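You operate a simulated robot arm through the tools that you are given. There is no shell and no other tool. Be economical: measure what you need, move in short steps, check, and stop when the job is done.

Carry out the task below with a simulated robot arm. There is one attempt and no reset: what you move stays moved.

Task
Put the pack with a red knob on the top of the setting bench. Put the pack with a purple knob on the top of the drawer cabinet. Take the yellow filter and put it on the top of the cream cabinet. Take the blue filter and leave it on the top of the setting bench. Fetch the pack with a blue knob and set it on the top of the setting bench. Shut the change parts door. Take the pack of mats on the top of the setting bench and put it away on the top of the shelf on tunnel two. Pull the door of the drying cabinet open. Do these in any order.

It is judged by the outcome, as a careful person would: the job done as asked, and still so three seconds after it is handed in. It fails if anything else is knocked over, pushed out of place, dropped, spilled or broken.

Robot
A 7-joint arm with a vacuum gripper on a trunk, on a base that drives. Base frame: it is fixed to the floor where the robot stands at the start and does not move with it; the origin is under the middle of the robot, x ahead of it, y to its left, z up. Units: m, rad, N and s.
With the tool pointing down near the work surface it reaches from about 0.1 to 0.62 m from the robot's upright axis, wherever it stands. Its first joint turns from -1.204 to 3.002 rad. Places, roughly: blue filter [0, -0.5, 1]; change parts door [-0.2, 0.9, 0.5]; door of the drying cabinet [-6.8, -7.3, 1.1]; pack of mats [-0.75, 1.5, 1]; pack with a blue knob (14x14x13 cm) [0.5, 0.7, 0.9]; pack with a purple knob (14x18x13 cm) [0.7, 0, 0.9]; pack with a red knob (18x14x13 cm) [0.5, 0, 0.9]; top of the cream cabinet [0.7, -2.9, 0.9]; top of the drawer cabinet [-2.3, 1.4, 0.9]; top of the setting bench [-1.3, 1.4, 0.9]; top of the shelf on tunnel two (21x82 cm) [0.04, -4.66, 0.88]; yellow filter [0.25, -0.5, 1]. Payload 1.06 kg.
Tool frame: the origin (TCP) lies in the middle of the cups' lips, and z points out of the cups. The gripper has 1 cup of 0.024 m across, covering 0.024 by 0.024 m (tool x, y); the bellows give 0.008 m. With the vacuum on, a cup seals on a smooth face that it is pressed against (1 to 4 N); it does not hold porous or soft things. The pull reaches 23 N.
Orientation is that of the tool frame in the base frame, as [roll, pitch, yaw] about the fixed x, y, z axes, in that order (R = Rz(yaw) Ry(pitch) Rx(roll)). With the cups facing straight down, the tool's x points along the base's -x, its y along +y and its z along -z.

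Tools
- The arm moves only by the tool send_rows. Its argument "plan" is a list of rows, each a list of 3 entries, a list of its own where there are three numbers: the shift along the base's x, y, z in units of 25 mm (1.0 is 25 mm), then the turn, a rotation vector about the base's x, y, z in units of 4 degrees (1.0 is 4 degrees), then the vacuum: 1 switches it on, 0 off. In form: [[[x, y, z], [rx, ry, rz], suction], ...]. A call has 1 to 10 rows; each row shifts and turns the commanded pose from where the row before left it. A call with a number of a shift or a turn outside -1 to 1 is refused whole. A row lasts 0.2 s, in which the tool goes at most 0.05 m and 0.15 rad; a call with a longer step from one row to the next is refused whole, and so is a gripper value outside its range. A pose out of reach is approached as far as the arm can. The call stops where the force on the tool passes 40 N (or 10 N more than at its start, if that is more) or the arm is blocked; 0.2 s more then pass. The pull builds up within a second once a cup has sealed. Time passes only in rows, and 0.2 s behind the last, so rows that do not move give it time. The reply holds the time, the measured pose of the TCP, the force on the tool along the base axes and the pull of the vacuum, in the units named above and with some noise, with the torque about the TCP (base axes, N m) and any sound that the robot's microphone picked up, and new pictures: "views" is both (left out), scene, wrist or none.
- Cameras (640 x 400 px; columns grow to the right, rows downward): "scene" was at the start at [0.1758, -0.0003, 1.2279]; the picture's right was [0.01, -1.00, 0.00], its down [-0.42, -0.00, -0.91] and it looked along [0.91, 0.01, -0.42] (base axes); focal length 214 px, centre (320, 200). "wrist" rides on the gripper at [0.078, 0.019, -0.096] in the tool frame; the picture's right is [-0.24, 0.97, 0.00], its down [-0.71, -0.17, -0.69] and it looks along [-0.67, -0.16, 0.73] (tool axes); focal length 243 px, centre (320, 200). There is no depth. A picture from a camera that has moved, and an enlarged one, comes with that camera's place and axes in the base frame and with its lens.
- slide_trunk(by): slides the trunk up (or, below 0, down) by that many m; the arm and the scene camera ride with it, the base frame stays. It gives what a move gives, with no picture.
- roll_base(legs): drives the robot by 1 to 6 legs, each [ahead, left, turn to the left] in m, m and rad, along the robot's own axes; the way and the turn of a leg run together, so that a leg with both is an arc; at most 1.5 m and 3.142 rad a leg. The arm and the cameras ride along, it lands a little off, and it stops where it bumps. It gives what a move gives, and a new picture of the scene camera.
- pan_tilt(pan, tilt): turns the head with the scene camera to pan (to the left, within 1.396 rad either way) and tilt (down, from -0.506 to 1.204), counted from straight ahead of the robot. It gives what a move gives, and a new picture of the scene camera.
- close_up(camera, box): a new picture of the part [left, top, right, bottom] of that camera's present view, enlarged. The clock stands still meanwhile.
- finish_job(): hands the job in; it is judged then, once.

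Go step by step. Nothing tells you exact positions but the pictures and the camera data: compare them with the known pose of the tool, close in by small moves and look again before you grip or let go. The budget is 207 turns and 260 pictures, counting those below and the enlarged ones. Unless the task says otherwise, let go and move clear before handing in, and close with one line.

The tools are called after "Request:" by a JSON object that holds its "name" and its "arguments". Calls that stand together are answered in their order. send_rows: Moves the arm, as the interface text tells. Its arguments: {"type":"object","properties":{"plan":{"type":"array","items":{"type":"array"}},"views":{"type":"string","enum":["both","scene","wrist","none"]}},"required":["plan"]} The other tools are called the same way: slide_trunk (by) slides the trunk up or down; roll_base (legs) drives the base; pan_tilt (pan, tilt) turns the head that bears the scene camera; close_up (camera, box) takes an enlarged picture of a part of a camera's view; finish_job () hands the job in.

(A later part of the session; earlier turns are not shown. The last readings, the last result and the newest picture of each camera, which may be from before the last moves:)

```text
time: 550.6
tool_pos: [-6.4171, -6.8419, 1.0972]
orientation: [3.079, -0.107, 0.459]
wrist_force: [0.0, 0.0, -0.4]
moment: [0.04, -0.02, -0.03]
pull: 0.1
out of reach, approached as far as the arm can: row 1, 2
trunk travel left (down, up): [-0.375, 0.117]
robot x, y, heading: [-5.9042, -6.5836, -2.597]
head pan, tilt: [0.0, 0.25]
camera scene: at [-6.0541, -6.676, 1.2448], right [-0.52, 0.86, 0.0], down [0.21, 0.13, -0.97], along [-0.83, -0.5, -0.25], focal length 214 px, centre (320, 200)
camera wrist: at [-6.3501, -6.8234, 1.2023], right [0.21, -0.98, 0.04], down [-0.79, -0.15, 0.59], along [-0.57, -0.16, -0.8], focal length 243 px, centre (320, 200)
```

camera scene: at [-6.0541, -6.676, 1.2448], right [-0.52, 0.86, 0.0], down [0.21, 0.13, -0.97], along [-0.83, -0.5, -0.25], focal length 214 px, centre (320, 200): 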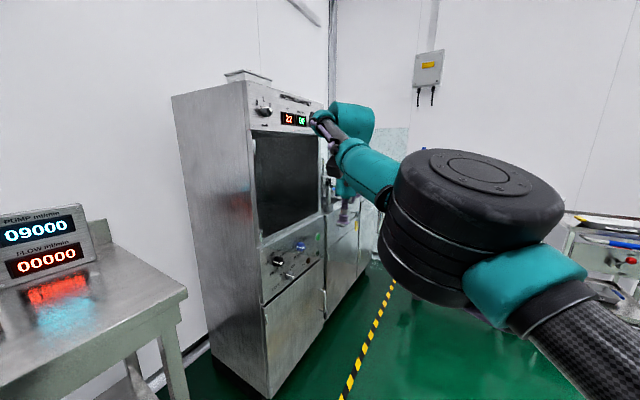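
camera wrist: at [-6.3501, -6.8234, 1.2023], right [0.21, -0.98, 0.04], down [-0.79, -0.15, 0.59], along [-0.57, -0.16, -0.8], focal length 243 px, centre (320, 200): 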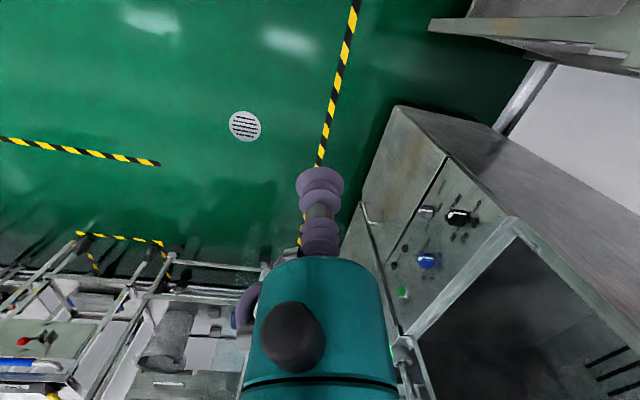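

Request:
{"name": "send_rows", "arguments": {"plan": [[[-0.8, -0.45, 0.3], [0, 0, 0], 0], [[-0.8, -0.45, 0.3], [0, 0, 0], 0], [[-0.8, -0.45, 0.3], [0, 0, 0], 0], [[-0.8, -0.45, 0.3], [0, 0, 0], 0], [[-0.8, -0.45, 0.3], [0, 0, 0], 0], [[-0.8, -0.45, 0.3], [0, 0, 0], 0], [[0, 0, 0.3], [0, 0, 0], 0]], "views": "scene"}}

```text
time: 552.2
tool_pos: [-6.4216, -6.8385, 1.1017]
orientation: [3.077, -0.106, 0.458]
wrist_force: [-0.3, -0.1, -0.2]
moment: [0.0, 0.02, 0.03]
pull: 0.1
out of reach, approached as far as the arm can: row 1, 2, 3, 4, 5, 6, 7
trunk travel left (down, up): [-0.375, 0.117]
robot x, y, heading: [-5.9057, -6.5828, -2.597]
head pan, tilt: [0.0, 0.25]
camera scene: at [-6.0542, -6.6758, 1.2448], right [-0.52, 0.86, 0.0], down [0.21, 0.13, -0.97], along [-0.83, -0.5, -0.25], focal length 214 px, centre (320, 200)
```

scene: 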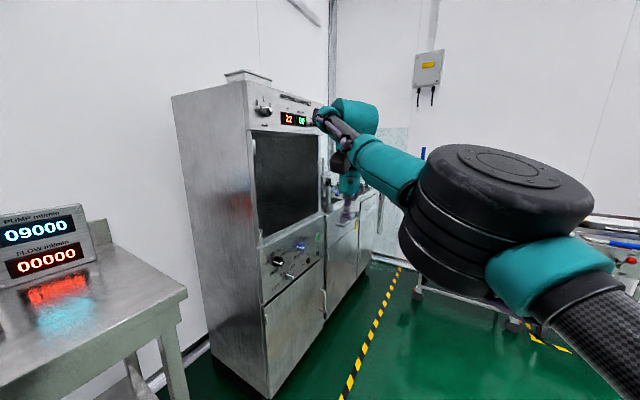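

Request:
{"name": "send_rows", "arguments": {"plan": [[[-0.5, -0.3, 1], [0, 0, 0], 0], [[-0.5, -0.3, 1], [0, 0, 0], 0], [[-0.5, -0.3, 1], [0, 0, 0], 0], [[-0.5, -0.3, 1], [0, 0, 0], 0], [[0, 0, 1], [0, 0, 0], 0], [[0, 0, 1], [0, 0, 0], 0], [[0, 0, 0], [0, 0, 0], 0]], "views": "scene"}}

```text
time: 553.8
tool_pos: [-6.398, -6.7968, 1.1793]
orientation: [3.079, -0.104, 0.457]
wrist_force: [0.8, 0.2, 0.8]
moment: [0.03, 0.01, -0.02]
pull: 0.0
out of reach, approached as far as the arm can: row 1, 2, 3, 4, 5, 6
trunk travel left (down, up): [-0.375, 0.117]
robot x, y, heading: [-5.9029, -6.5843, -2.6]
head pan, tilt: [0.0, 0.25]
camera scene: at [-6.0542, -6.676, 1.2448], right [-0.52, 0.86, 0.0], down [0.21, 0.13, -0.97], along [-0.83, -0.5, -0.25], focal length 214 px, centre (320, 200)
```

scene: 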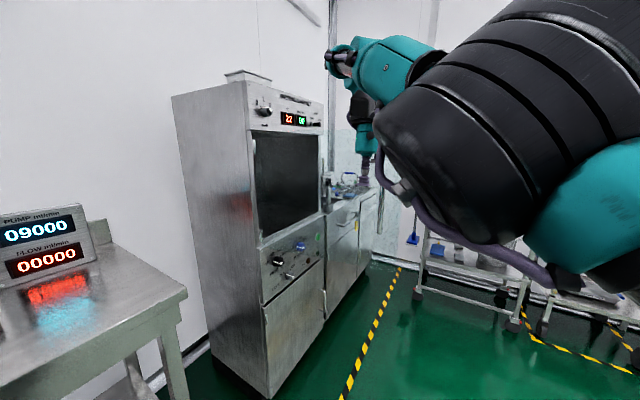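

Elbow is rising. Bring the target back down a little.

Request:
{"name": "send_rows", "arguments": {"plan": [[[0, 0, -0.5], [0, 0, 0], 0], [[0, 0, -0.5], [0, 0, 0], 0], [[0.2, 0.2, -0.5], [0, 0, 0], 0], [[0.2, 0.2, -0.5], [0, 0, 0], 0], [[0.2, 0.2, -0.5], [0, 0, 0], 0], [[0.2, 0.2, -0.5], [0, 0, 0], 0], [[0.2, 0.2, -0.5], [0, 0, 0], 0], [[0.2, 0.2, -0.5], [0, 0, 0], 0], [[0.2, 0.2, 0], [0, 0, 0], 0], [[0, 0, 0], [0, 0, 0], 0]], "views": "none"}}

```text
time: 556.0
tool_pos: [-6.4113, -6.7753, 1.1623]
orientation: [3.079, -0.108, 0.46]
wrist_force: [-0.5, 0.8, 0.3]
moment: [0.01, 0.0, 0.0]
pull: 0.0
out of reach, approached as far as the arm can: row 1, 2, 3, 4, 5, 6, 7, 8, 9
trunk travel left (down, up): [-0.375, 0.117]
robot x, y, heading: [-5.9039, -6.5809, -2.594]
head pan, tilt: [0.0, 0.25]
```

Request:
{"name": "send_rows", "arguments": {"plan": [[[0.6, 0.35, -0.4], [0, 0, 0], 0], [[0.7, 0.4, -0.4], [0, 0, 0], 0], [[0.7, 0.4, -0.4], [0, 0, 0], 0], [[0.7, 0.4, -0.4], [0, 0, 0], 0], [[0.7, 0.4, 0], [0, 0, 0], 0], [[0.5, 0.3, 0], [0, 0, 0], 0], [[0, 0, 0], [0, 0, 0], 0]], "views": "none"}}

```text
time: 557.6
tool_pos: [-6.4108, -6.7527, 1.1709]
orientation: [3.075, -0.108, 0.459]
wrist_force: [0.1, 0.4, 0.8]
moment: [0.01, 0.03, -0.02]
pull: 0.0
out of reach, approached as far as the arm can: row 1, 2, 3, 4, 5, 6
trunk travel left (down, up): [-0.375, 0.117]
robot x, y, heading: [-5.9016, -6.5841, -2.597]
head pan, tilt: [0.0, 0.25]
```

Request:
{"name": "send_rows", "arguments": {"plan": [[[0, 0, 0], [0.07, 0.9, 0], 0], [[0, 0, 0], [0.07, 0.9, 0], 0], [[0, 0, 0], [0, 0, 0], 0], [[0, 0, 0], [0, 0, 0], 0]], "views": "scene"}}

```text
time: 558.6
tool_pos: [-6.426, -6.75, 1.1869]
orientation: [-3.139, 0.003, 0.455]
wrist_force: [-1.0, 0.5, 0.6]
moment: [0.0, -0.01, -0.02]
pull: 0.0
out of reach, approached as far as the arm can: row 1, 2
trunk travel left (down, up): [-0.375, 0.117]
robot x, y, heading: [-5.9025, -6.584, -2.6]
head pan, tilt: [0.0, 0.25]
camera scene: at [-6.0541, -6.6759, 1.2448], right [-0.52, 0.86, 0.0], down [0.21, 0.13, -0.97], along [-0.83, -0.5, -0.25], focal length 214 px, centre (320, 200)
```

scene: 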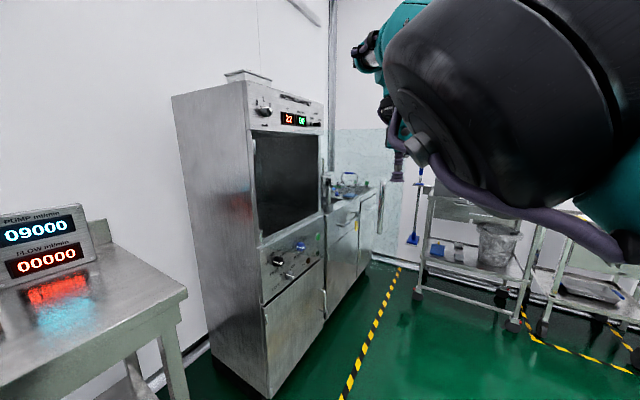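

Orientation is level now. Unfold outward and down, which gives the elbow space.

Request:
{"name": "send_rows", "arguments": {"plan": [[[-0.8, -0.5, -0.8], [0, 0, 0], 0], [[-0.8, -0.5, -0.8], [0, 0, 0], 0], [[-0.8, -0.5, -0.8], [0, 0, 0], 0], [[-0.8, -0.5, -0.8], [0, 0, 0], 0], [[-0.8, -0.5, -0.8], [0, 0, 0], 0], [[0, 0, -0.8], [0, 0, 0], 0], [[0, 0, 0], [0, 0, 0], 0]], "views": "scene"}}

```text
time: 560.2
tool_pos: [-6.4979, -6.7704, 1.0732]
orientation: [-3.14, 0.001, 0.455]
wrist_force: [-0.6, 0.1, -0.2]
moment: [0.03, 0.02, -0.02]
pull: 0.0
out of reach, approached as far as the arm can: row 3, 4, 5
trunk travel left (down, up): [-0.375, 0.117]
robot x, y, heading: [-5.901, -6.5837, -2.598]
head pan, tilt: [0.0, 0.25]
camera scene: at [-6.0542, -6.676, 1.2448], right [-0.52, 0.86, 0.0], down [0.21, 0.13, -0.97], along [-0.83, -0.5, -0.25], focal length 214 px, centre (320, 200)
```

scene: 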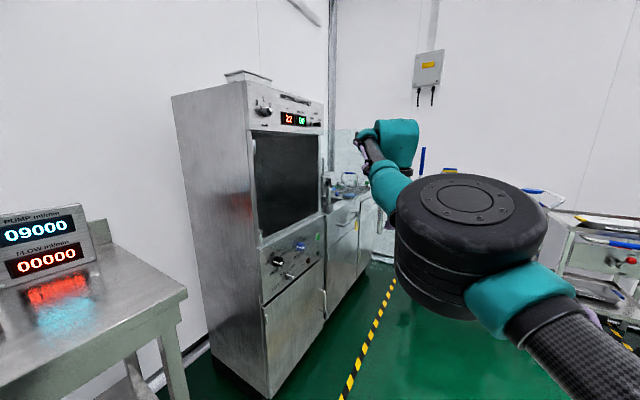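

Request:
{"name": "send_rows", "arguments": {"plan": [[[0.5, -0.8, 0], [0, 0, 0.3], 0], [[0.5, -0.8, 0], [0, 0, 0.3], 0], [[0.5, -0.8, 0], [0, 0, 0.3], 0], [[0.5, -0.8, 0], [0, 0, 0.3], 0], [[0.5, -0.8, 0], [0, 0, 0], 0], [[0.6, 0.2, 0.2], [0, 0, 0], 0], [[0.8, 0.45, 0.4], [0, 0, 0], 0], [[0.8, 0.45, 0.4], [0, 0, 0], 0], [[0.8, 0.45, 0.4], [0, 0, 0], 0]], "views": "scene"}}

```text
time: 562.2
tool_pos: [-6.4068, -6.8622, 1.1207]
orientation: [-3.139, 0.001, 0.54]
wrist_force: [0.0, 0.1, -0.7]
moment: [-0.04, 0.02, -0.03]
pull: 0.0
out of reach, approached as far as the arm can: row 5, 6, 7, 8, 9
trunk travel left (down, up): [-0.375, 0.117]
robot x, y, heading: [-5.9073, -6.5813, -2.598]
head pan, tilt: [0.0, 0.25]
camera scene: at [-6.0542, -6.6759, 1.2448], right [-0.52, 0.86, 0.0], down [0.21, 0.13, -0.97], along [-0.83, -0.5, -0.25], focal length 214 px, centre (320, 200)
```

scene: 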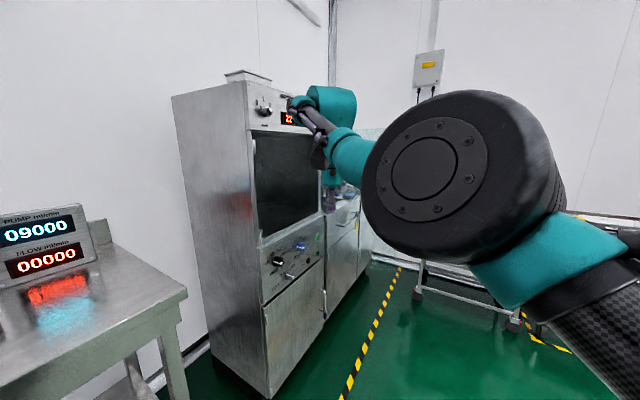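

The arm is caught in an awkward posture. As with the first door, I'll tilt forward while rising, then draw in.

Request:
{"name": "send_rows", "arguments": {"plan": [[[0, 0, 0.8], [-0.5, 0.82, 0], 0], [[0, 0, 0.8], [-0.5, 0.82, 0], 0], [[0, 0, 0.8], [-0.5, 0.82, 0], 0], [[0, 0, 0.8], [-0.5, 0.82, 0], 0], [[0, 0, 0.8], [-0.5, 0.82, 0], 0], [[0.4, 0.2, 0.8], [-0.5, 0.82, 0], 0], [[0.4, 0.2, 0.8], [0, 0, 0], 0], [[0.4, 0.2, 0.8], [0, 0, 0], 0], [[0.4, 0.2, 0.5], [0, 0, 0], 0], [[0.4, 0.2, 0], [0, 0, 0], 0]], "views": "scene"}}

```text
time: 564.4
tool_pos: [-6.4034, -6.8574, 1.2634]
orientation: [3.139, 0.404, 0.538]
wrist_force: [0.0, -0.3, -0.7]
moment: [0.0, 0.01, 0.01]
pull: 0.0
out of reach, approached as far as the arm can: row 1, 2, 4, 6, 8, 10
trunk travel left (down, up): [-0.375, 0.117]
robot x, y, heading: [-5.9055, -6.5789, -2.599]
head pan, tilt: [0.0, 0.25]
camera scene: at [-6.0541, -6.676, 1.2448], right [-0.52, 0.86, 0.0], down [0.21, 0.13, -0.97], along [-0.83, -0.5, -0.25], focal length 214 px, centre (320, 200)
```

scene: 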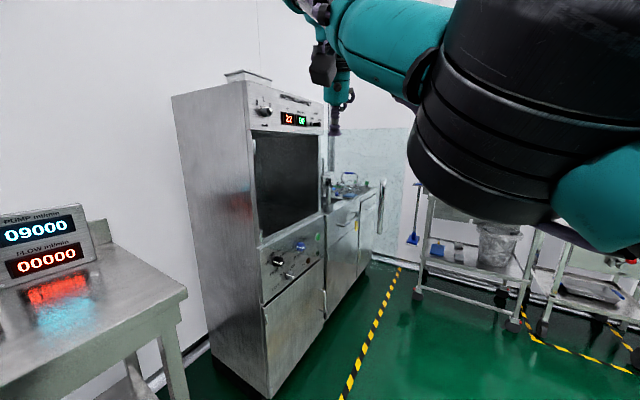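

Progress: elbow is up. Now draw inward at this height, then level.

Request:
{"name": "send_rows", "arguments": {"plan": [[[0.6, 0.35, 0.3], [0, 0, 0], 0], [[0.7, 0.4, 0.3], [0, 0, 0], 0], [[0.7, 0.4, 0], [0, 0, 0], 0], [[0.7, 0.4, 0], [0, 0, 0], 0], [[0.4, 0.2, -0.3], [0.5, -0.82, 0], 0], [[0.4, 0.2, -0.3], [0.5, -0.82, 0], 0], [[0, 0, -0.4], [0.5, -0.82, 0], 0], [[0, 0, -0.4], [0.5, -0.82, 0], 0], [[0, 0, -0.4], [0.5, -0.82, 0], 0], [[0, 0, -0.4], [0.5, -0.82, 0], 0]], "views": "scene"}}

```text
time: 566.6
tool_pos: [-6.3823, -6.7886, 1.2526]
orientation: [3.132, 0.085, 0.533]
wrist_force: [0.3, -0.4, -0.6]
moment: [0.0, 0.02, 0.01]
pull: 0.1
out of reach, approached as far as the arm can: row 1, 2, 3, 4, 6, 7, 8, 9, 10
trunk travel left (down, up): [-0.375, 0.117]
robot x, y, heading: [-5.9051, -6.5832, -2.595]
head pan, tilt: [0.0, 0.25]
camera scene: at [-6.0542, -6.6759, 1.2448], right [-0.52, 0.86, 0.0], down [0.21, 0.13, -0.97], along [-0.83, -0.5, -0.25], focal length 214 px, centre (320, 200)
```

scene: 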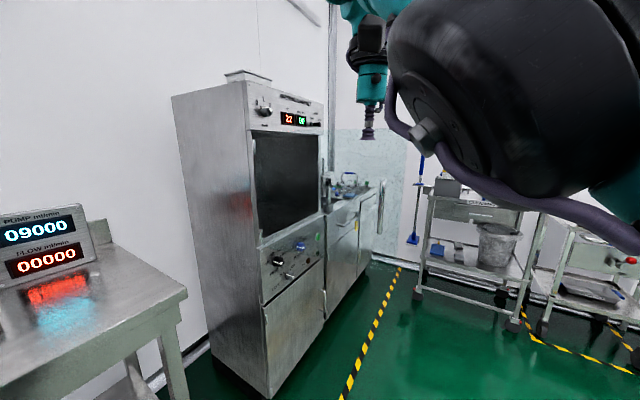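

Request:
{"name": "send_rows", "arguments": {"plan": [[[0.7, 0.4, 0.2], [0.3, -0.5, 0], 0], [[0.7, 0.4, 0.2], [0.3, -0.5, 0], 0], [[0.7, 0.4, 0.2], [0, 0, 0], 0], [[0.7, 0.4, 0], [0, 0, 0], 0], [[0.7, 0.4, -0.3], [0, 0, 0], 0], [[0.7, 0.4, -0.3], [0, 0, 0], 0], [[0, 0, -0.3], [0, 0, 0], 0], [[0, 0, -0.3], [0, 0, 0], 0]], "views": "none"}}

```text
time: 568.4
tool_pos: [-6.3923, -6.749, 1.2363]
orientation: [3.132, 0.001, 0.536]
wrist_force: [0.0, 0.7, -0.2]
moment: [-0.04, 0.0, -0.03]
pull: 0.0
out of reach, approached as far as the arm can: row 1, 2, 3, 4, 5, 6, 7, 8
trunk travel left (down, up): [-0.375, 0.117]
robot x, y, heading: [-5.9025, -6.5847, -2.599]
head pan, tilt: [0.0, 0.25]
```

Request:
{"name": "send_rows", "arguments": {"plan": [[[0.5, -0.8, 0], [0, 0, 0], 0], [[0.5, -0.8, 0], [0, 0, 0], 0], [[0.5, -0.8, 0], [0, 0, 0], 0], [[0.5, -0.8, 0], [0, 0, 0], 0], [[0.8, 0.4, -0.2], [0, 0, 0], 0], [[0.8, 0.4, -0.2], [0, 0, 0], 0], [[0.8, 0.4, -0.2], [0, 0, 0], 0], [[0.8, 0.4, -0.2], [0, 0, 0], 0]], "views": "scene"}}

```text
time: 570.2
tool_pos: [-6.3859, -6.7511, 1.2433]
orientation: [3.132, 0.002, 0.536]
wrist_force: [0.7, 0.7, -0.3]
moment: [0.01, 0.0, 0.0]
pull: 0.1
out of reach, approached as far as the arm can: row 1, 2, 3, 4, 5, 6, 7, 8
trunk travel left (down, up): [-0.375, 0.117]
robot x, y, heading: [-5.9044, -6.5823, -2.596]
head pan, tilt: [0.0, 0.25]
camera scene: at [-6.0541, -6.676, 1.2448], right [-0.52, 0.86, 0.0], down [0.21, 0.13, -0.97], along [-0.83, -0.5, -0.25], focal length 214 px, centre (320, 200)
```

scene: 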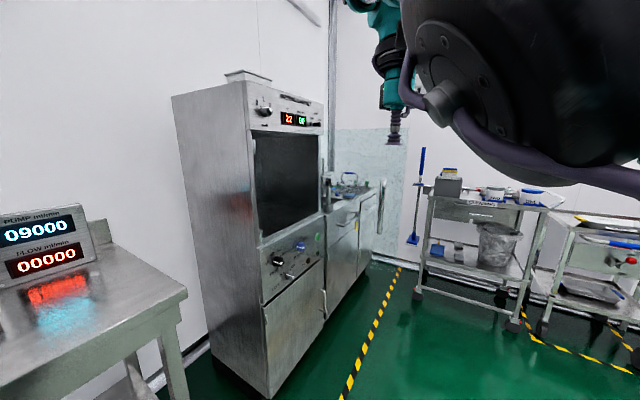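

The tool is level and usable in this posture, so I'll go on. Driving north along x≈-5.8 back to the first aisle.

Request:
{"name": "roll_base", "arguments": {"legs": [[0, 0, -2.12], [1.5, 0, 0], [1.5, 0, 0]]}}

```text
time: 589.9
tool_pos: [-5.7279, -3.0275, 1.2436]
orientation: [3.133, 0.003, -1.607]
wrist_force: [-0.5, -0.1, 0.6]
moment: [0.0, -0.02, -0.01]
pull: 0.1
trunk travel left (down, up): [-0.375, 0.117]
robot x, y, heading: [-5.849, -3.5297, 1.537]
head pan, tilt: [0.0, 0.25]
camera scene: at [-5.8432, -3.3496, 1.2448], right [1.0, -0.03, 0.0], down [-0.01, -0.25, -0.97], along [0.03, 0.97, -0.25], focal length 214 px, centre (320, 200)
```

scene: 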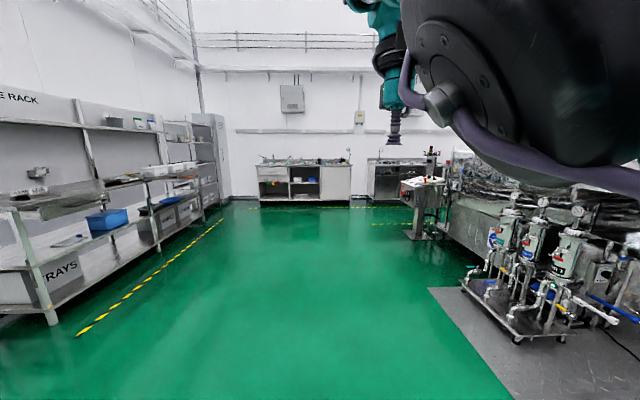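

Request:
{"name": "roll_base", "arguments": {"legs": [[1.5, 0, 0], [1.5, 0, 0], [0.83, 0, 0], [0, 0, -1.537], [1.3, 0, 0]]}}

```text
time: 618.3
tool_pos: [-3.9923, 0.1529, 1.2434]
orientation: [3.133, 0.003, 3.127]
wrist_force: [0.2, 0.6, 0.0]
moment: [-0.03, -0.01, 0.0]
pull: 0.1
trunk travel left (down, up): [-0.375, 0.117]
robot x, y, heading: [-4.4917, 0.2626, -0.005]
head pan, tilt: [0.0, 0.25]
camera scene: at [-4.3156, 0.2614, 1.2448], right [-0.01, -1.0, 0.0], down [-0.25, 0.0, -0.97], along [0.97, -0.01, -0.25], focal length 214 px, centre (320, 200)
```

scene: 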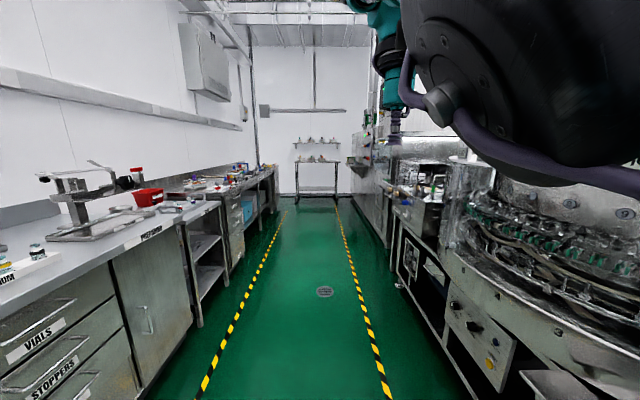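

Request:
{"name": "roll_base", "arguments": {"legs": [[1.4, 0, 0], [1.4, 0, 0], [1.3, 0, 0], [0, 0, -1.565], [0.1, 0.4, 0]]}}

Request:
{"name": "pan_tilt", "arguments": {"pan": 0.3, "tilt": 0.65}}

```text
time: 645.5
tool_pos: [-0.1578, -0.2544, 1.2439]
orientation: [3.133, 0.004, 1.516]
wrist_force: [0.7, 0.2, 0.2]
moment: [-0.01, -0.01, -0.01]
pull: 0.1
trunk travel left (down, up): [-0.375, 0.117]
robot x, y, heading: [-0.029, 0.2407, -1.614]
head pan, tilt: [0.0, 0.25]
camera scene: at [-0.0356, 0.0643, 1.2448], right [-1.0, 0.04, 0.0], down [0.01, 0.25, -0.97], along [-0.04, -0.97, -0.25], focal length 214 px, centre (320, 200)
```

scene: 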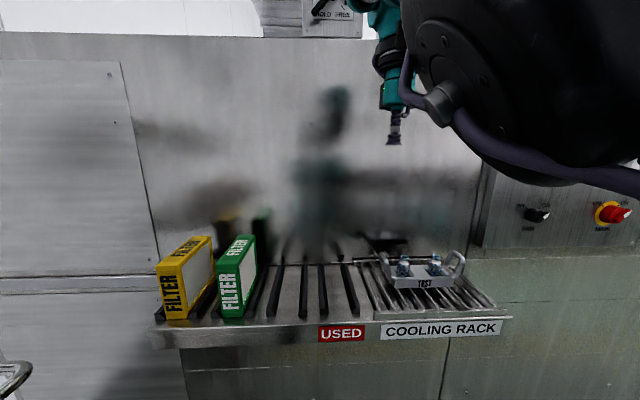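

```text
time: 646.4
tool_pos: [-0.1583, -0.2548, 1.2437]
orientation: [3.133, 0.002, 1.516]
wrist_force: [0.3, -0.2, 0.3]
moment: [0.0, 0.0, -0.01]
pull: 0.0
trunk travel left (down, up): [-0.375, 0.117]
robot x, y, heading: [-0.0294, 0.2419, -1.617]
head pan, tilt: [0.3, 0.649]
camera scene: at [-0.0096, 0.0736, 1.2083], right [-0.97, -0.25, 0.0], down [-0.15, 0.58, -0.8], along [0.2, -0.77, -0.6], focal length 214 px, centre (320, 200)
```

scene: 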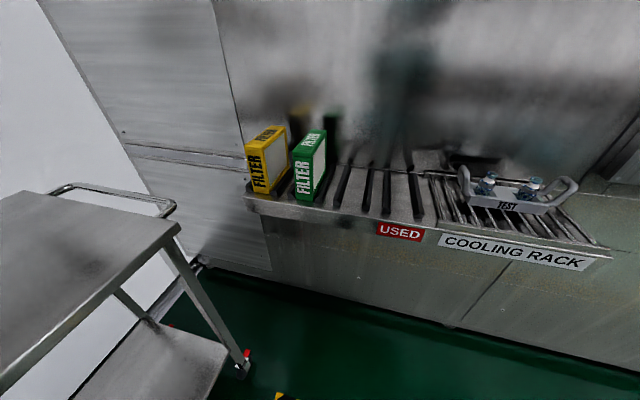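

Yellow filter top centre ≈ (0.257, -0.407, 1.012). I'll turn left and position so the tool sits over it.

Request:
{"name": "roll_base", "arguments": {"legs": [[0, 0, 0.5], [0.2, 0.08, 0]]}}

Request:
{"name": "close_up", "arguments": {"camera": "wrist", "box": [0, 0, 640, 400]}}

```text
time: 649.4
tool_pos: [0.2447, -0.3977, 1.244]
orientation: [3.133, 0.001, 2.005]
wrist_force: [-0.2, -0.4, 0.4]
moment: [0.02, 0.0, 0.03]
pull: 0.1
trunk travel left (down, up): [-0.375, 0.117]
robot x, y, heading: [0.1267, 0.0999, -1.123]
head pan, tilt: [0.3, 0.649]
camera scene: at [0.2215, -0.04, 1.2082], right [-0.74, -0.68, 0.0], down [-0.41, 0.45, -0.8], along [0.54, -0.59, -0.61], focal length 214 px, centre (320, 200)
```

scene: 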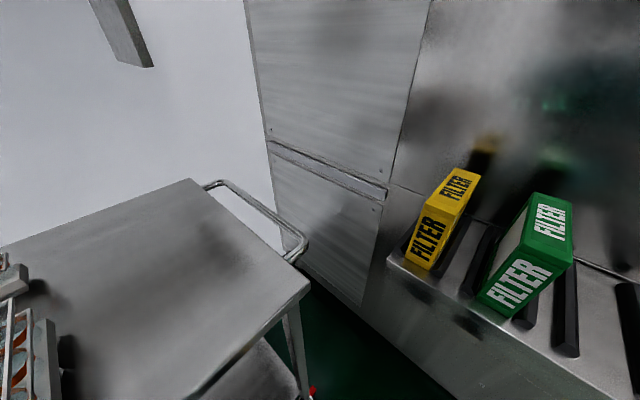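

```text
1.00 times, centred on (320, 200) of wrist (not enlarged: the box is as wide or as high as the picture)
camera zoom: at [0.2286, -0.3197, 1.3396], right [0.98, 0.2, 0.01], down [0.14, -0.72, 0.69], along [0.14, -0.67, -0.73], focal length 243 px, centre (320, 200)
```

zoom: 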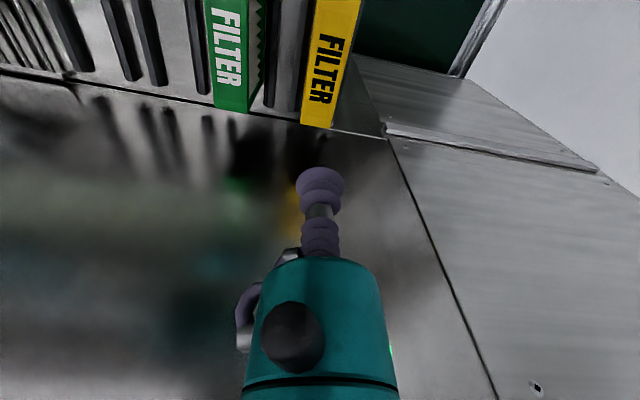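

Refined to (0.255, -0.404). Lowering.

Request:
{"name": "send_rows", "arguments": {"plan": [[[0.2, -0.1, -0.6], [0, 0, 0], 0], [[0.2, -0.15, -0.9], [0, 0, 0], 0], [[0, 0, -1], [0, 0, 0], 0], [[0, 0, -1], [0, 0, 0], 0], [[0, 0, -1], [0, 0, 0], 0], [[0, 0, -1], [0, 0, 0], 0], [[0, 0, -1], [0, 0, 0], 0], [[0, 0, -1], [0, 0, 0], 0], [[0, 0, -0.6], [0, 0, 0], 0]], "views": "both"}}

```text
time: 651.4
tool_pos: [0.1971, -0.4463, 1.1587]
orientation: [3.135, 0.001, 2.006]
wrist_force: [0.6, 0.5, -0.1]
moment: [0.02, 0.0, -0.02]
pull: 0.1
out of reach, approached as far as the arm can: row 1, 2, 3, 4, 5, 6, 7, 8, 9
trunk travel left (down, up): [-0.375, 0.117]
robot x, y, heading: [0.123, 0.0975, -1.13]
head pan, tilt: [0.3, 0.649]
camera scene: at [0.221, -0.0394, 1.2083], right [-0.74, -0.68, 0.0], down [-0.41, 0.44, -0.8], along [0.54, -0.59, -0.6], focal length 214 px, centre (320, 200)
camera wrist: at [0.1814, -0.3669, 1.2546], right [0.98, 0.2, 0.01], down [0.14, -0.72, 0.68], along [0.14, -0.67, -0.73], focal length 243 px, centre (320, 200)
```

scene: 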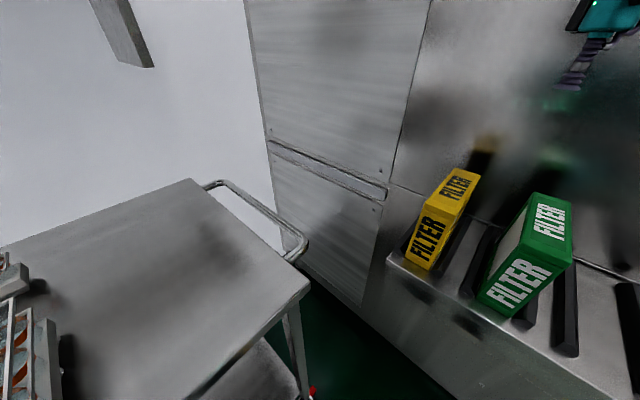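
wrist: 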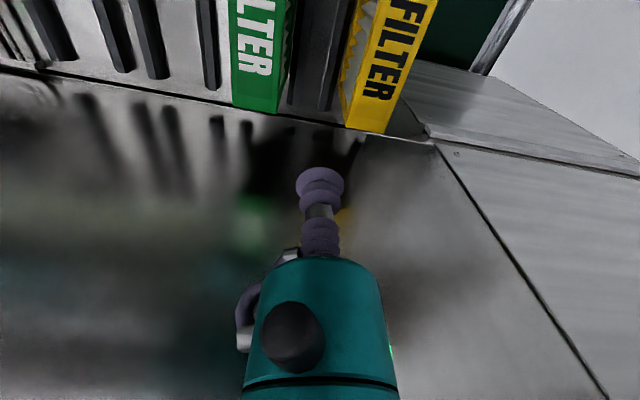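

The arm's joints are limiting it. I'll test whether yawing the tool frees it.

Request:
{"name": "send_rows", "arguments": {"plan": [[[0, 0, 0.4], [0, 0, 1], 0], [[0, 0, 0.4], [0, 0, 1], 0], [[0, 0, 0], [0, 0, 1], 0], [[0, 0, 0], [0, 0, 1], 0], [[0, 0, 0], [0, 0, 1], 0], [[0.5, 0.2, 0], [0, 0, 0], 0], [[0.5, 0.2, 0], [0, 0, 0], 0]], "views": "none"}}

Request:
{"name": "send_rows", "arguments": {"plan": [[[0, 0, 0], [0, 0, -1], 0], [[0, 0, 0], [0, 0, -1], 0], [[0, 0, 0], [0, 0, -1], 0], [[0, 0, 0], [0, 0, -1], 0], [[0, 0, 0], [0, 0, -1], 0], [[0, 0, 0], [0, 0, -1], 0], [[0, 0, 0], [0, 0, -1], 0], [[0, 0, 0], [0, 0, -1], 0], [[0.5, 0.2, 0], [0, 0, 0], 0], [[0.5, 0.2, 0], [0, 0, 0], 0]], "views": "none"}}

```text
time: 653.0
tool_pos: [0.2242, -0.4403, 1.1781]
orientation: [3.135, 0.002, 2.355]
wrist_force: [-0.4, -0.6, -0.3]
moment: [-0.02, -0.01, 0.0]
pull: 0.1
trunk travel left (down, up): [-0.375, 0.117]
robot x, y, heading: [0.1235, 0.1005, -1.128]
head pan, tilt: [0.3, 0.649]
```

```text
time: 655.2
tool_pos: [0.2233, -0.4393, 1.1813]
orientation: [3.133, -0.001, 1.797]
wrist_force: [-0.8, 0.5, 0.6]
moment: [0.0, 0.01, -0.02]
pull: 0.0
out of reach, approached as far as the arm can: row 9, 10
trunk travel left (down, up): [-0.375, 0.117]
robot x, y, heading: [0.1242, 0.0989, -1.124]
head pan, tilt: [0.3, 0.649]
```

Yawing positive frees it. I'll yaw +45° and go to the target.

Request:
{"name": "send_rows", "arguments": {"plan": [[[0, 0, 0], [0, 0, 1], 0], [[0, 0, 0], [0, 0, 1], 0], [[0, 0, 0], [0, 0, 1], 0], [[0, 0, 0], [0, 0, 1], 0], [[0, 0, 0], [0, 0, 1], 0], [[0, 0, 0], [0, 0, 1], 0], [[0, 0, 0], [0, 0, 1], 0], [[0, 0, 0], [0, 0, 1], 0], [[0, 0, 0], [0, 0, 1], 0], [[0, 0, 0], [0, 0, 1], 0]], "views": "none"}}

Request:
{"name": "send_rows", "arguments": {"plan": [[[0.4, 0.4, 0], [0, 0, 1], 0], [[0.4, 0.4, 0], [0, 0, 1], 0], [[0.4, 0.4, -0.4], [0, 0, 1], 0], [[0.1, 0.2, -0.6], [0, 0, 1], 0], [[0, 0, -0.8], [0, 0, 0], 0], [[0, 0, -0.8], [0, 0, 0], 0], [[0, 0, -0.8], [0, 0, 0], 0]], "views": "both"}}

```text
time: 657.4
tool_pos: [0.223, -0.4387, 1.18]
orientation: [3.132, 0.004, 2.496]
wrist_force: [0.0, -0.5, 0.2]
moment: [0.0, -0.02, -0.03]
pull: 0.2
trunk travel left (down, up): [-0.375, 0.117]
robot x, y, heading: [0.1244, 0.101, -1.135]
head pan, tilt: [0.3, 0.649]
```

```text
time: 659.0
tool_pos: [0.1966, -0.4483, 1.1522]
orientation: [3.133, 0.004, 2.772]
wrist_force: [0.3, 0.4, 0.3]
moment: [0.0, -0.03, 0.02]
pull: 0.1
out of reach, approached as far as the arm can: row 1, 3, 4, 5, 6, 7
trunk travel left (down, up): [-0.375, 0.117]
robot x, y, heading: [0.1328, 0.1, -1.129]
head pan, tilt: [0.3, 0.649]
camera scene: at [0.221, -0.0394, 1.2083], right [-0.74, -0.68, 0.0], down [-0.41, 0.44, -0.8], along [0.54, -0.59, -0.6], focal length 214 px, centre (320, 200)
camera wrist: at [0.1307, -0.4025, 1.2478], right [0.57, 0.82, 0.01], down [0.59, -0.42, 0.69], along [0.57, -0.38, -0.73], focal length 243 px, centre (320, 200)
```

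scene: 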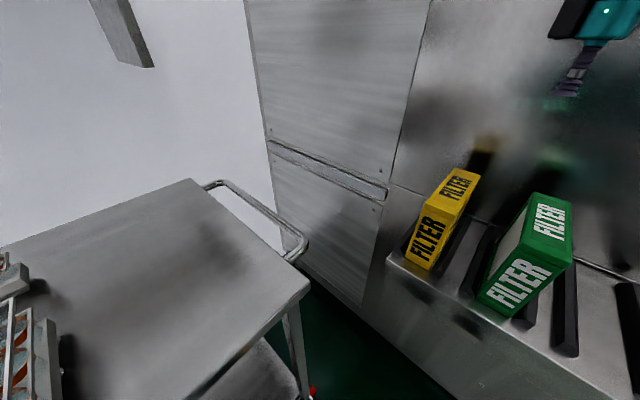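
wrist: 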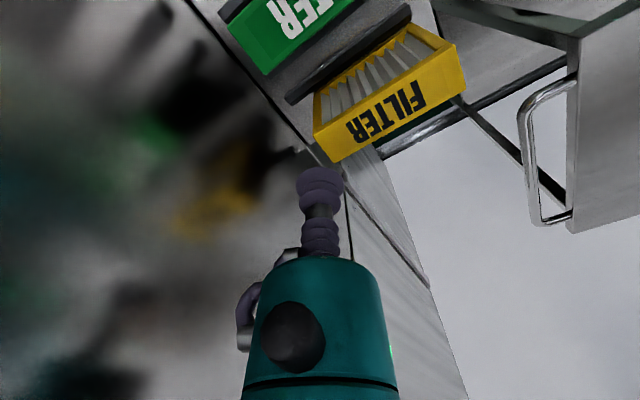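

The arm seems stretched straight (singular). Sliding the trunk re-solved the posture last time, so I'll try that.

Request:
{"name": "slide_trunk", "arguments": {"by": 0.1}}

Request:
{"name": "send_rows", "arguments": {"plan": [[[0, 0.5, -0.5], [0, 0, 0], 0], [[0, 0.5, -0.5], [0, 0, 0], 0], [[0, 0.5, -0.5], [0, 0, 0], 0], [[0, 0.5, -0.5], [0, 0, 0], 0]], "views": "none"}}

```text
time: 660.4
tool_pos: [0.1996, -0.4476, 1.2512]
orientation: [3.13, -0.001, 2.776]
wrist_force: [-0.3, 0.6, -0.6]
moment: [0.05, 0.03, -0.01]
pull: 0.1
trunk travel left (down, up): [-0.475, 0.017]
robot x, y, heading: [0.1265, 0.1015, -1.124]
head pan, tilt: [0.3, 0.649]
```

```text
time: 661.4
tool_pos: [0.1914, -0.4264, 1.2232]
orientation: [3.133, 0.004, 2.773]
wrist_force: [-0.1, 0.1, -1.3]
moment: [0.01, 0.0, -0.02]
pull: 0.1
out of reach, approached as far as the arm can: row 1, 2, 3, 4
trunk travel left (down, up): [-0.475, 0.017]
robot x, y, heading: [0.1278, 0.0993, -1.129]
head pan, tilt: [0.3, 0.649]
```

It is moving inward now. Continue.

Request:
{"name": "send_rows", "arguments": {"plan": [[[0, 0.6, -0.6], [0, 0, 0], 0], [[0, 0.6, -0.6], [0, 0, 0], 0], [[0, 0.6, -0.4], [0, 0, 0], 0], [[0, 0.6, -0.4], [0, 0, 0], 0], [[0, 0.6, -0.2], [0, 0, 0], 0], [[0, 0.6, 0], [0, 0, 0], 0]], "views": "scene"}}

```text
time: 662.8
tool_pos: [0.1909, -0.4263, 1.2233]
orientation: [3.132, 0.004, 2.773]
wrist_force: [1.5, -0.6, -0.3]
moment: [-0.03, 0.0, -0.02]
pull: 0.0
out of reach, approached as far as the arm can: row 1, 2, 3, 4, 5, 6
trunk travel left (down, up): [-0.475, 0.017]
robot x, y, heading: [0.129, 0.0993, -1.125]
head pan, tilt: [0.3, 0.649]
camera scene: at [0.1943, 0.0168, 1.3227], right [-0.74, -0.68, 0.0], down [-0.41, 0.44, -0.8], along [0.54, -0.59, -0.6], focal length 214 px, centre (320, 200)
```

scene: 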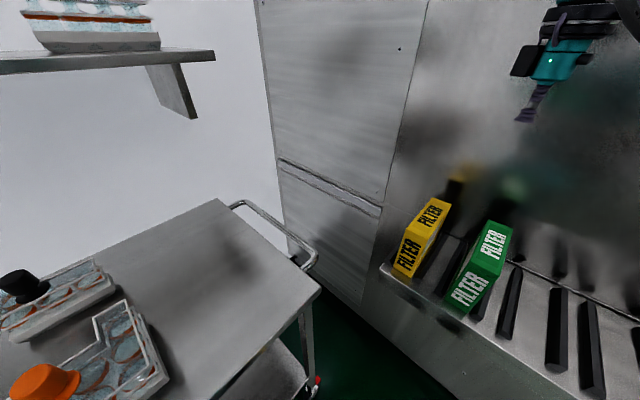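

Let me look at the arm itself.

Request:
{"name": "pan_tilt", "arguments": {"pan": -0.6, "tilt": 0.3}}

```text
time: 664.0
tool_pos: [0.1909, -0.4265, 1.223]
orientation: [3.134, 0.003, 2.775]
wrist_force: [-0.4, -1.6, 0.2]
moment: [0.01, -0.01, -0.01]
pull: 0.0
trunk travel left (down, up): [-0.475, 0.017]
robot x, y, heading: [0.1245, 0.102, -1.13]
head pan, tilt: [-0.6, 0.3]
camera scene: at [0.121, -0.0116, 1.3544], right [-0.99, 0.16, 0.0], down [0.05, 0.29, -0.96], along [-0.15, -0.94, -0.3], focal length 214 px, centre (320, 200)
```

scene: 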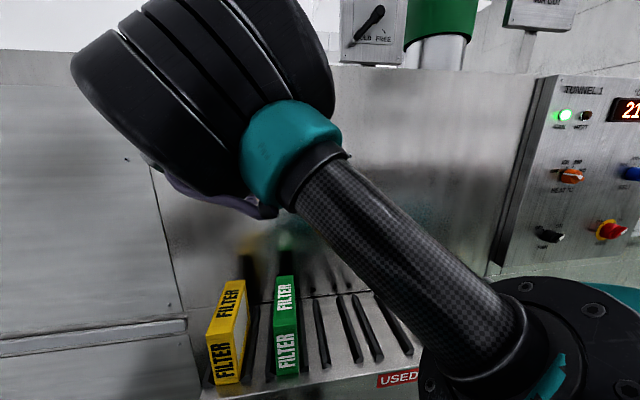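

The elbow sits high in the centre. I'll leave the arm as it is: position with the base and use the trunk to lower and lift.

Request:
{"name": "roll_base", "arguments": {"legs": [[0.007, 0.0675, 0]]}}

Request:
{"name": "slide_trunk", "arguments": {"by": -0.12}}

Request:
{"name": "close_up", "arguments": {"camera": "wrist", "box": [0, 0, 640, 400]}}

```text
time: 665.2
tool_pos: [0.2568, -0.4021, 1.2238]
orientation: [3.134, 0.002, 2.773]
wrist_force: [-0.7, -0.6, 0.3]
moment: [-0.04, 0.01, 0.01]
pull: 0.1
trunk travel left (down, up): [-0.475, 0.017]
robot x, y, heading: [0.1953, 0.123, -1.129]
head pan, tilt: [-0.6, 0.3]
camera scene: at [0.1869, 0.0118, 1.3545], right [-0.99, 0.16, 0.0], down [0.05, 0.29, -0.96], along [-0.15, -0.94, -0.3], focal length 214 px, centre (320, 200)
```

scene: 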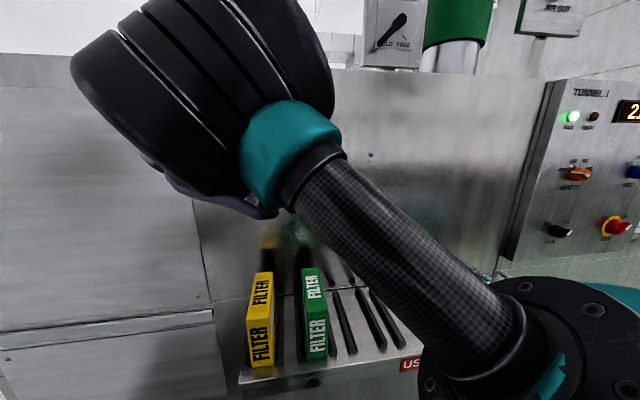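

```text
time: 666.3
tool_pos: [0.2686, -0.4337, 1.0042]
orientation: [2.959, -0.184, 2.792]
wrist_force: [-0.1, 3.5, 10.4]
moment: [-0.14, -0.07, 0.02]
pull: 0.1
trunk travel left (down, up): [-0.384, 0.108]
robot x, y, heading: [0.1936, 0.12, -1.127]
head pan, tilt: [-0.6, 0.3]
stopped: the force on the tool passed its limit at 63 N (the readings are from after the stop); the commanded pose is now the measured one
```

```text
1.00 times, centred on (320, 200) of wrist (not enlarged: the box is as wide or as high as the picture)
camera zoom: at [0.2162, -0.4117, 1.1139], right [0.58, 0.81, 0.13], down [0.66, -0.55, 0.5], along [0.48, -0.2, -0.86], focal length 243 px, centre (320, 200)
```

zoom: 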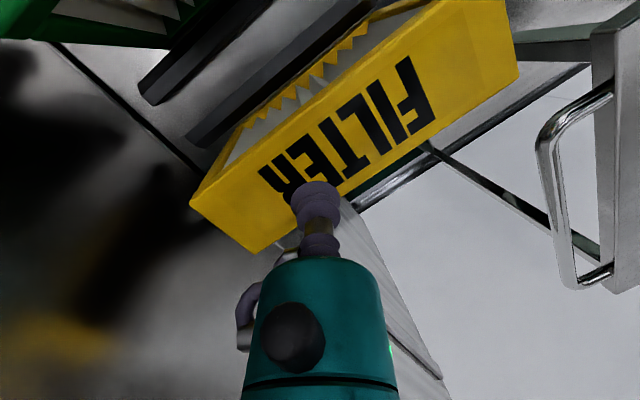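

The trunk slide re-solved the arm and it touched the filter top lightly tilted; the command is now synced. Raise gently and check.

Request:
{"name": "send_rows", "arguments": {"plan": [[[0, 0, 0.5], [0, 0, 0], 0], [[0, 0, 0.8], [0, 0, 0], 0], [[0, 0, 0.8], [0, 0, 0], 0]], "views": "both"}}

```text
time: 667.1
tool_pos: [0.2703, -0.4358, 1.055]
orientation: [2.959, -0.185, 2.793]
wrist_force: [0.7, -0.6, 0.0]
moment: [0.01, -0.01, -0.02]
pull: 0.1
trunk travel left (down, up): [-0.384, 0.108]
robot x, y, heading: [0.1893, 0.1261, -1.126]
head pan, tilt: [-0.6, 0.3]
camera scene: at [0.2119, -0.0419, 1.2503], right [-0.99, 0.16, 0.0], down [0.05, 0.29, -0.96], along [-0.15, -0.94, -0.3], focal length 214 px, centre (320, 200)
camera wrist: at [0.2159, -0.4134, 1.1648], right [0.58, 0.81, 0.13], down [0.66, -0.55, 0.5], along [0.48, -0.2, -0.86], focal length 243 px, centre (320, 200)
```

scene: 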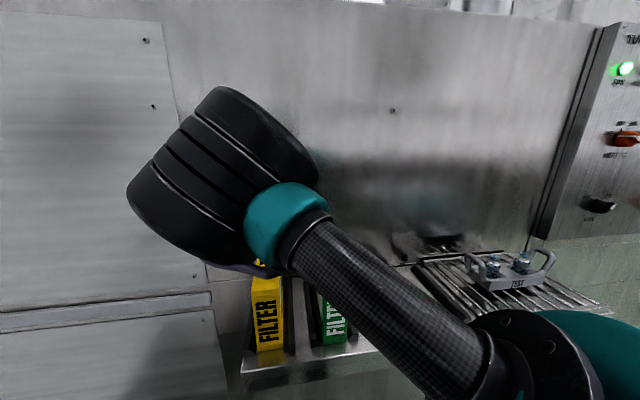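
wrist: 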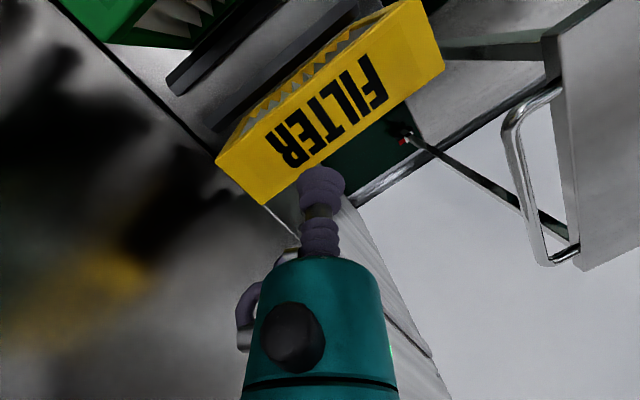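

The arm follows normally again. Leveling the tool.

Request:
{"name": "send_rows", "arguments": {"plan": [[[0, 0.1, 0.4], [-0.84, -0.4, 0], 0], [[0, 0.2, 0.4], [-0.84, -0.4, 0], 0], [[-0.2, 0.2, 0.2], [-0.84, -0.4, 0], 0], [[-0.2, 0.2, 0], [-0.84, -0.4, 0], 0], [[0, 0, 0], [0, 0, 0], 0]], "views": "none"}}

```text
time: 668.3
tool_pos: [0.2503, -0.4464, 1.0937]
orientation: [3.14, 0.002, 2.774]
wrist_force: [0.0, -0.2, 0.4]
moment: [0.01, -0.04, 0.01]
pull: 0.0
out of reach, approached as far as the arm can: row 2, 3, 4
trunk travel left (down, up): [-0.384, 0.108]
robot x, y, heading: [0.1937, 0.1234, -1.126]
head pan, tilt: [-0.6, 0.3]
```

Request:
{"name": "send_rows", "arguments": {"plan": [[[-0.2, -0.56, 0.28], [0, 0, 0], 0], [[-0.2, -0.56, 0.28], [0, 0, 0], 0], [[0, 0, 0], [0, 0, 0], 0]], "views": "none"}}

Request:
{"name": "roll_base", "arguments": {"legs": [[-0.036, 0.0225, 0]]}}

```text
time: 669.1
tool_pos: [0.2401, -0.4733, 1.1074]
orientation: [3.139, 0.002, 2.774]
wrist_force: [-0.2, 0.1, 0.4]
moment: [-0.01, -0.02, 0.0]
pull: 0.1
trunk travel left (down, up): [-0.384, 0.108]
robot x, y, heading: [0.1884, 0.1228, -1.127]
head pan, tilt: [-0.6, 0.3]
```

```text
time: 670.0
tool_pos: [0.245, -0.4303, 1.1079]
orientation: [3.139, 0.002, 2.777]
wrist_force: [-0.1, 0.8, -0.5]
moment: [0.0, 0.0, 0.04]
pull: 0.1
trunk travel left (down, up): [-0.384, 0.108]
robot x, y, heading: [0.1954, 0.1667, -1.122]
head pan, tilt: [-0.6, 0.3]
camera scene: at [0.217, 0.0014, 1.2505], right [-0.99, 0.15, 0.0], down [0.05, 0.29, -0.96], along [-0.15, -0.94, -0.29], focal length 214 px, centre (320, 200)
```

scene: 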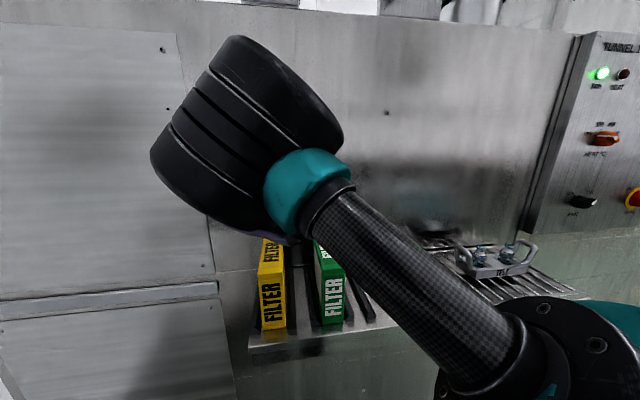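

In reach again. Small base correction, then lower by arm.

Request:
{"name": "roll_base", "arguments": {"legs": [[-0.019, 0.02, 0]]}}

Request:
{"name": "send_rows", "arguments": {"plan": [[[0, 0, -0.4], [0, 0, 0], 0], [[0, 0, -0.6], [0, 0, 0], 0], [[0, 0, -0.6], [0, 0, 0], 0], [[0, 0, -0.6], [0, 0, 0], 0], [[0, 0, 0], [0, 0, 0], 0]], "views": "wrist"}}

```text
time: 670.9
tool_pos: [0.2548, -0.4061, 1.1078]
orientation: [3.138, 0.002, 2.777]
wrist_force: [-0.2, 0.0, 1.9]
moment: [-0.01, -0.03, 0.03]
pull: 0.1
trunk travel left (down, up): [-0.384, 0.108]
robot x, y, heading: [0.2086, 0.1932, -1.13]
head pan, tilt: [-0.6, 0.3]
camera scene: at [0.2274, 0.0274, 1.2504], right [-0.99, 0.16, 0.0], down [0.05, 0.29, -0.96], along [-0.15, -0.94, -0.3], focal length 214 px, centre (320, 200)
```

scene: 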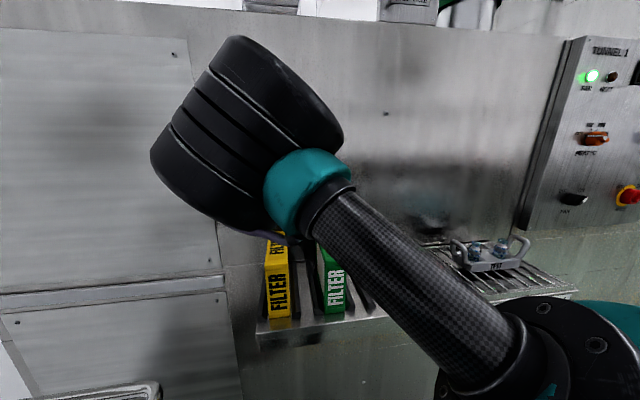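

```text
time: 672.0
tool_pos: [0.2546, -0.4058, 1.0509]
orientation: [3.14, 0.002, 2.774]
wrist_force: [0.3, 0.8, -0.7]
moment: [-0.02, 0.01, -0.03]
pull: 0.1
trunk travel left (down, up): [-0.384, 0.108]
robot x, y, heading: [0.2045, 0.1903, -1.128]
head pan, tilt: [-0.6, 0.3]
camera wrist: at [0.1884, -0.3597, 1.1468], right [0.57, 0.82, 0.0], down [0.6, -0.41, 0.69], along [0.57, -0.39, -0.73], focal length 243 px, centre (320, 200)
```

wrist: 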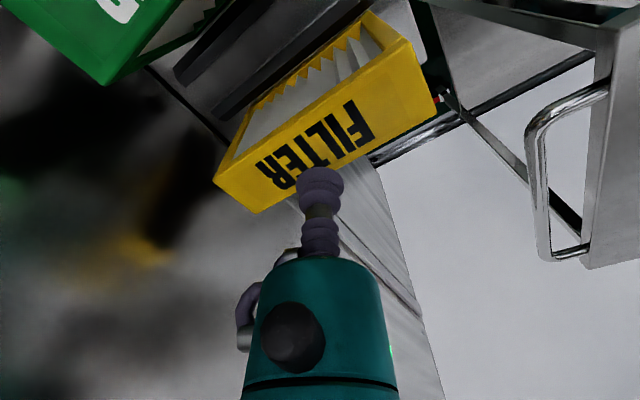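

Centred over the yellow top. Lowering with vacuum.

Request:
{"name": "send_rows", "arguments": {"plan": [[[0, 0.2, -0.6], [0, 0, 0], 1], [[0, 0, -0.5], [0, 0, 0], 1], [[0, 0, -0.3], [0, 0, 0], 1], [[0, 0, -0.2], [0, 0, 0], 1], [[0, 0, -0.12], [0, 0, 0], 1], [[0, 0, 0], [0, 0, 0], 1], [[0, 0, 0], [0, 0, 0], 1], [[0, 0, 0], [0, 0, 0], 1]], "views": "none"}}

```text
time: 673.9
tool_pos: [0.2563, -0.4024, 1.011]
orientation: [3.139, 0.001, 2.775]
wrist_force: [-1.5, 0.0, 3.5]
moment: [0.01, 0.03, -0.01]
pull: 22.8
trunk travel left (down, up): [-0.384, 0.108]
robot x, y, heading: [0.2102, 0.1905, -1.128]
head pan, tilt: [-0.6, 0.3]
```

Sealed. Lifting with the arm, then the trunk.

Request:
{"name": "send_rows", "arguments": {"plan": [[[0, 0, 0.3], [0, 0, 0], 1], [[0, 0, 0.4], [0, 0, 0], 1], [[0, 0, 0.6], [0, 0, 0], 1], [[0, 0, 0.7], [0, 0, 0], 1], [[0, 0, 0.8], [0, 0, 0], 1], [[0, 0, 0.8], [0, 0, 0], 1], [[0, 0, 0], [0, 0, 0], 1]], "views": "both"}}

```text
time: 675.5
tool_pos: [0.2552, -0.4006, 1.099]
orientation: [3.14, 0.002, 2.775]
wrist_force: [-0.7, -0.2, -2.7]
moment: [0.0, 0.01, 0.01]
pull: 22.8
trunk travel left (down, up): [-0.384, 0.108]
robot x, y, heading: [0.2034, 0.1913, -1.127]
head pan, tilt: [-0.6, 0.3]
camera scene: at [0.2272, 0.0265, 1.2503], right [-0.99, 0.16, 0.0], down [0.05, 0.29, -0.96], along [-0.15, -0.94, -0.3], focal length 214 px, centre (320, 200)
camera wrist: at [0.1901, -0.355, 1.1958], right [0.57, 0.82, 0.0], down [0.6, -0.41, 0.69], along [0.57, -0.39, -0.73], focal length 243 px, centre (320, 200)
```

scene: 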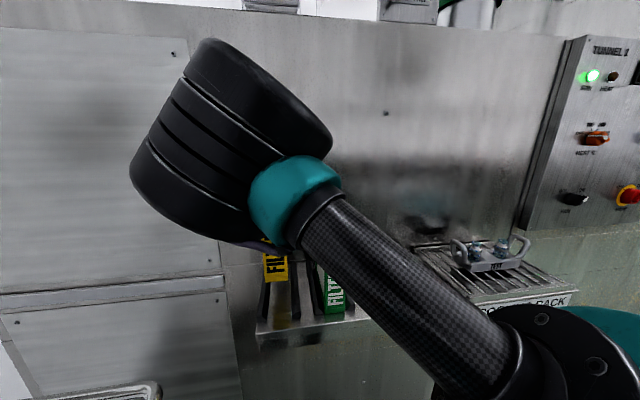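
wrist: 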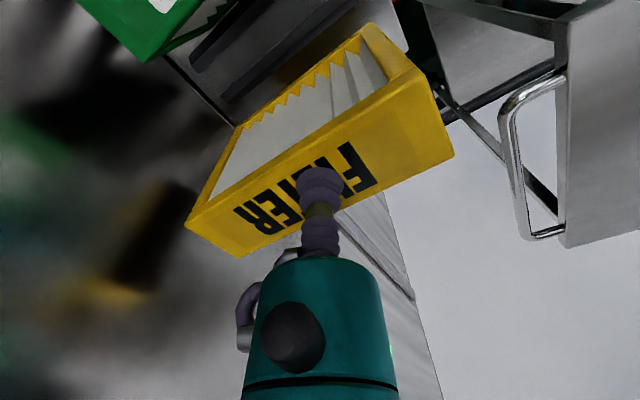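

Filter is out of its slot. Raise the trunk for clearance.

Request:
{"name": "slide_trunk", "arguments": {"by": 0.1}}

```text
time: 676.8
tool_pos: [0.2553, -0.4008, 1.1982]
orientation: [3.136, 0.002, 2.778]
wrist_force: [0.0, -0.5, -3.2]
moment: [0.01, 0.01, -0.02]
pull: 22.6
trunk travel left (down, up): [-0.484, 0.008]
robot x, y, heading: [0.2095, 0.1905, -1.128]
head pan, tilt: [-0.6, 0.3]
```

Clear. Back out, turn west and drive along the aisle.

Request:
{"name": "roll_base", "arguments": {"legs": [[-0.2, 0, 0], [0, 0, -2.01], [1.4, 0, 0], [1.4, 0, 0], [1.4, 0, 0]]}}

```text
time: 702.9
tool_pos: [-4.6664, 0.2557, 1.1985]
orientation: [3.14, 0.002, 0.871]
wrist_force: [0.4, 0.4, -1.7]
moment: [-0.02, -0.05, -0.03]
pull: 22.9
trunk travel left (down, up): [-0.484, 0.008]
robot x, y, heading: [-4.0865, 0.1072, -3.024]
head pan, tilt: [-0.6, 0.3]
camera scene: at [-4.181, 0.1487, 1.3636], right [0.47, 0.88, 0.0], down [0.26, -0.14, -0.96], along [-0.84, 0.45, -0.3], focal length 214 px, centre (320, 200)
```

scene: 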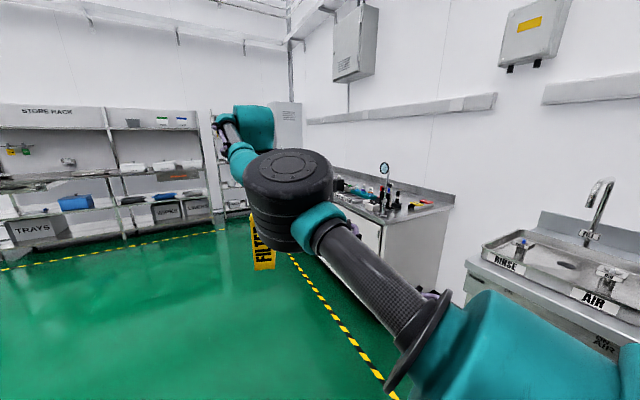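

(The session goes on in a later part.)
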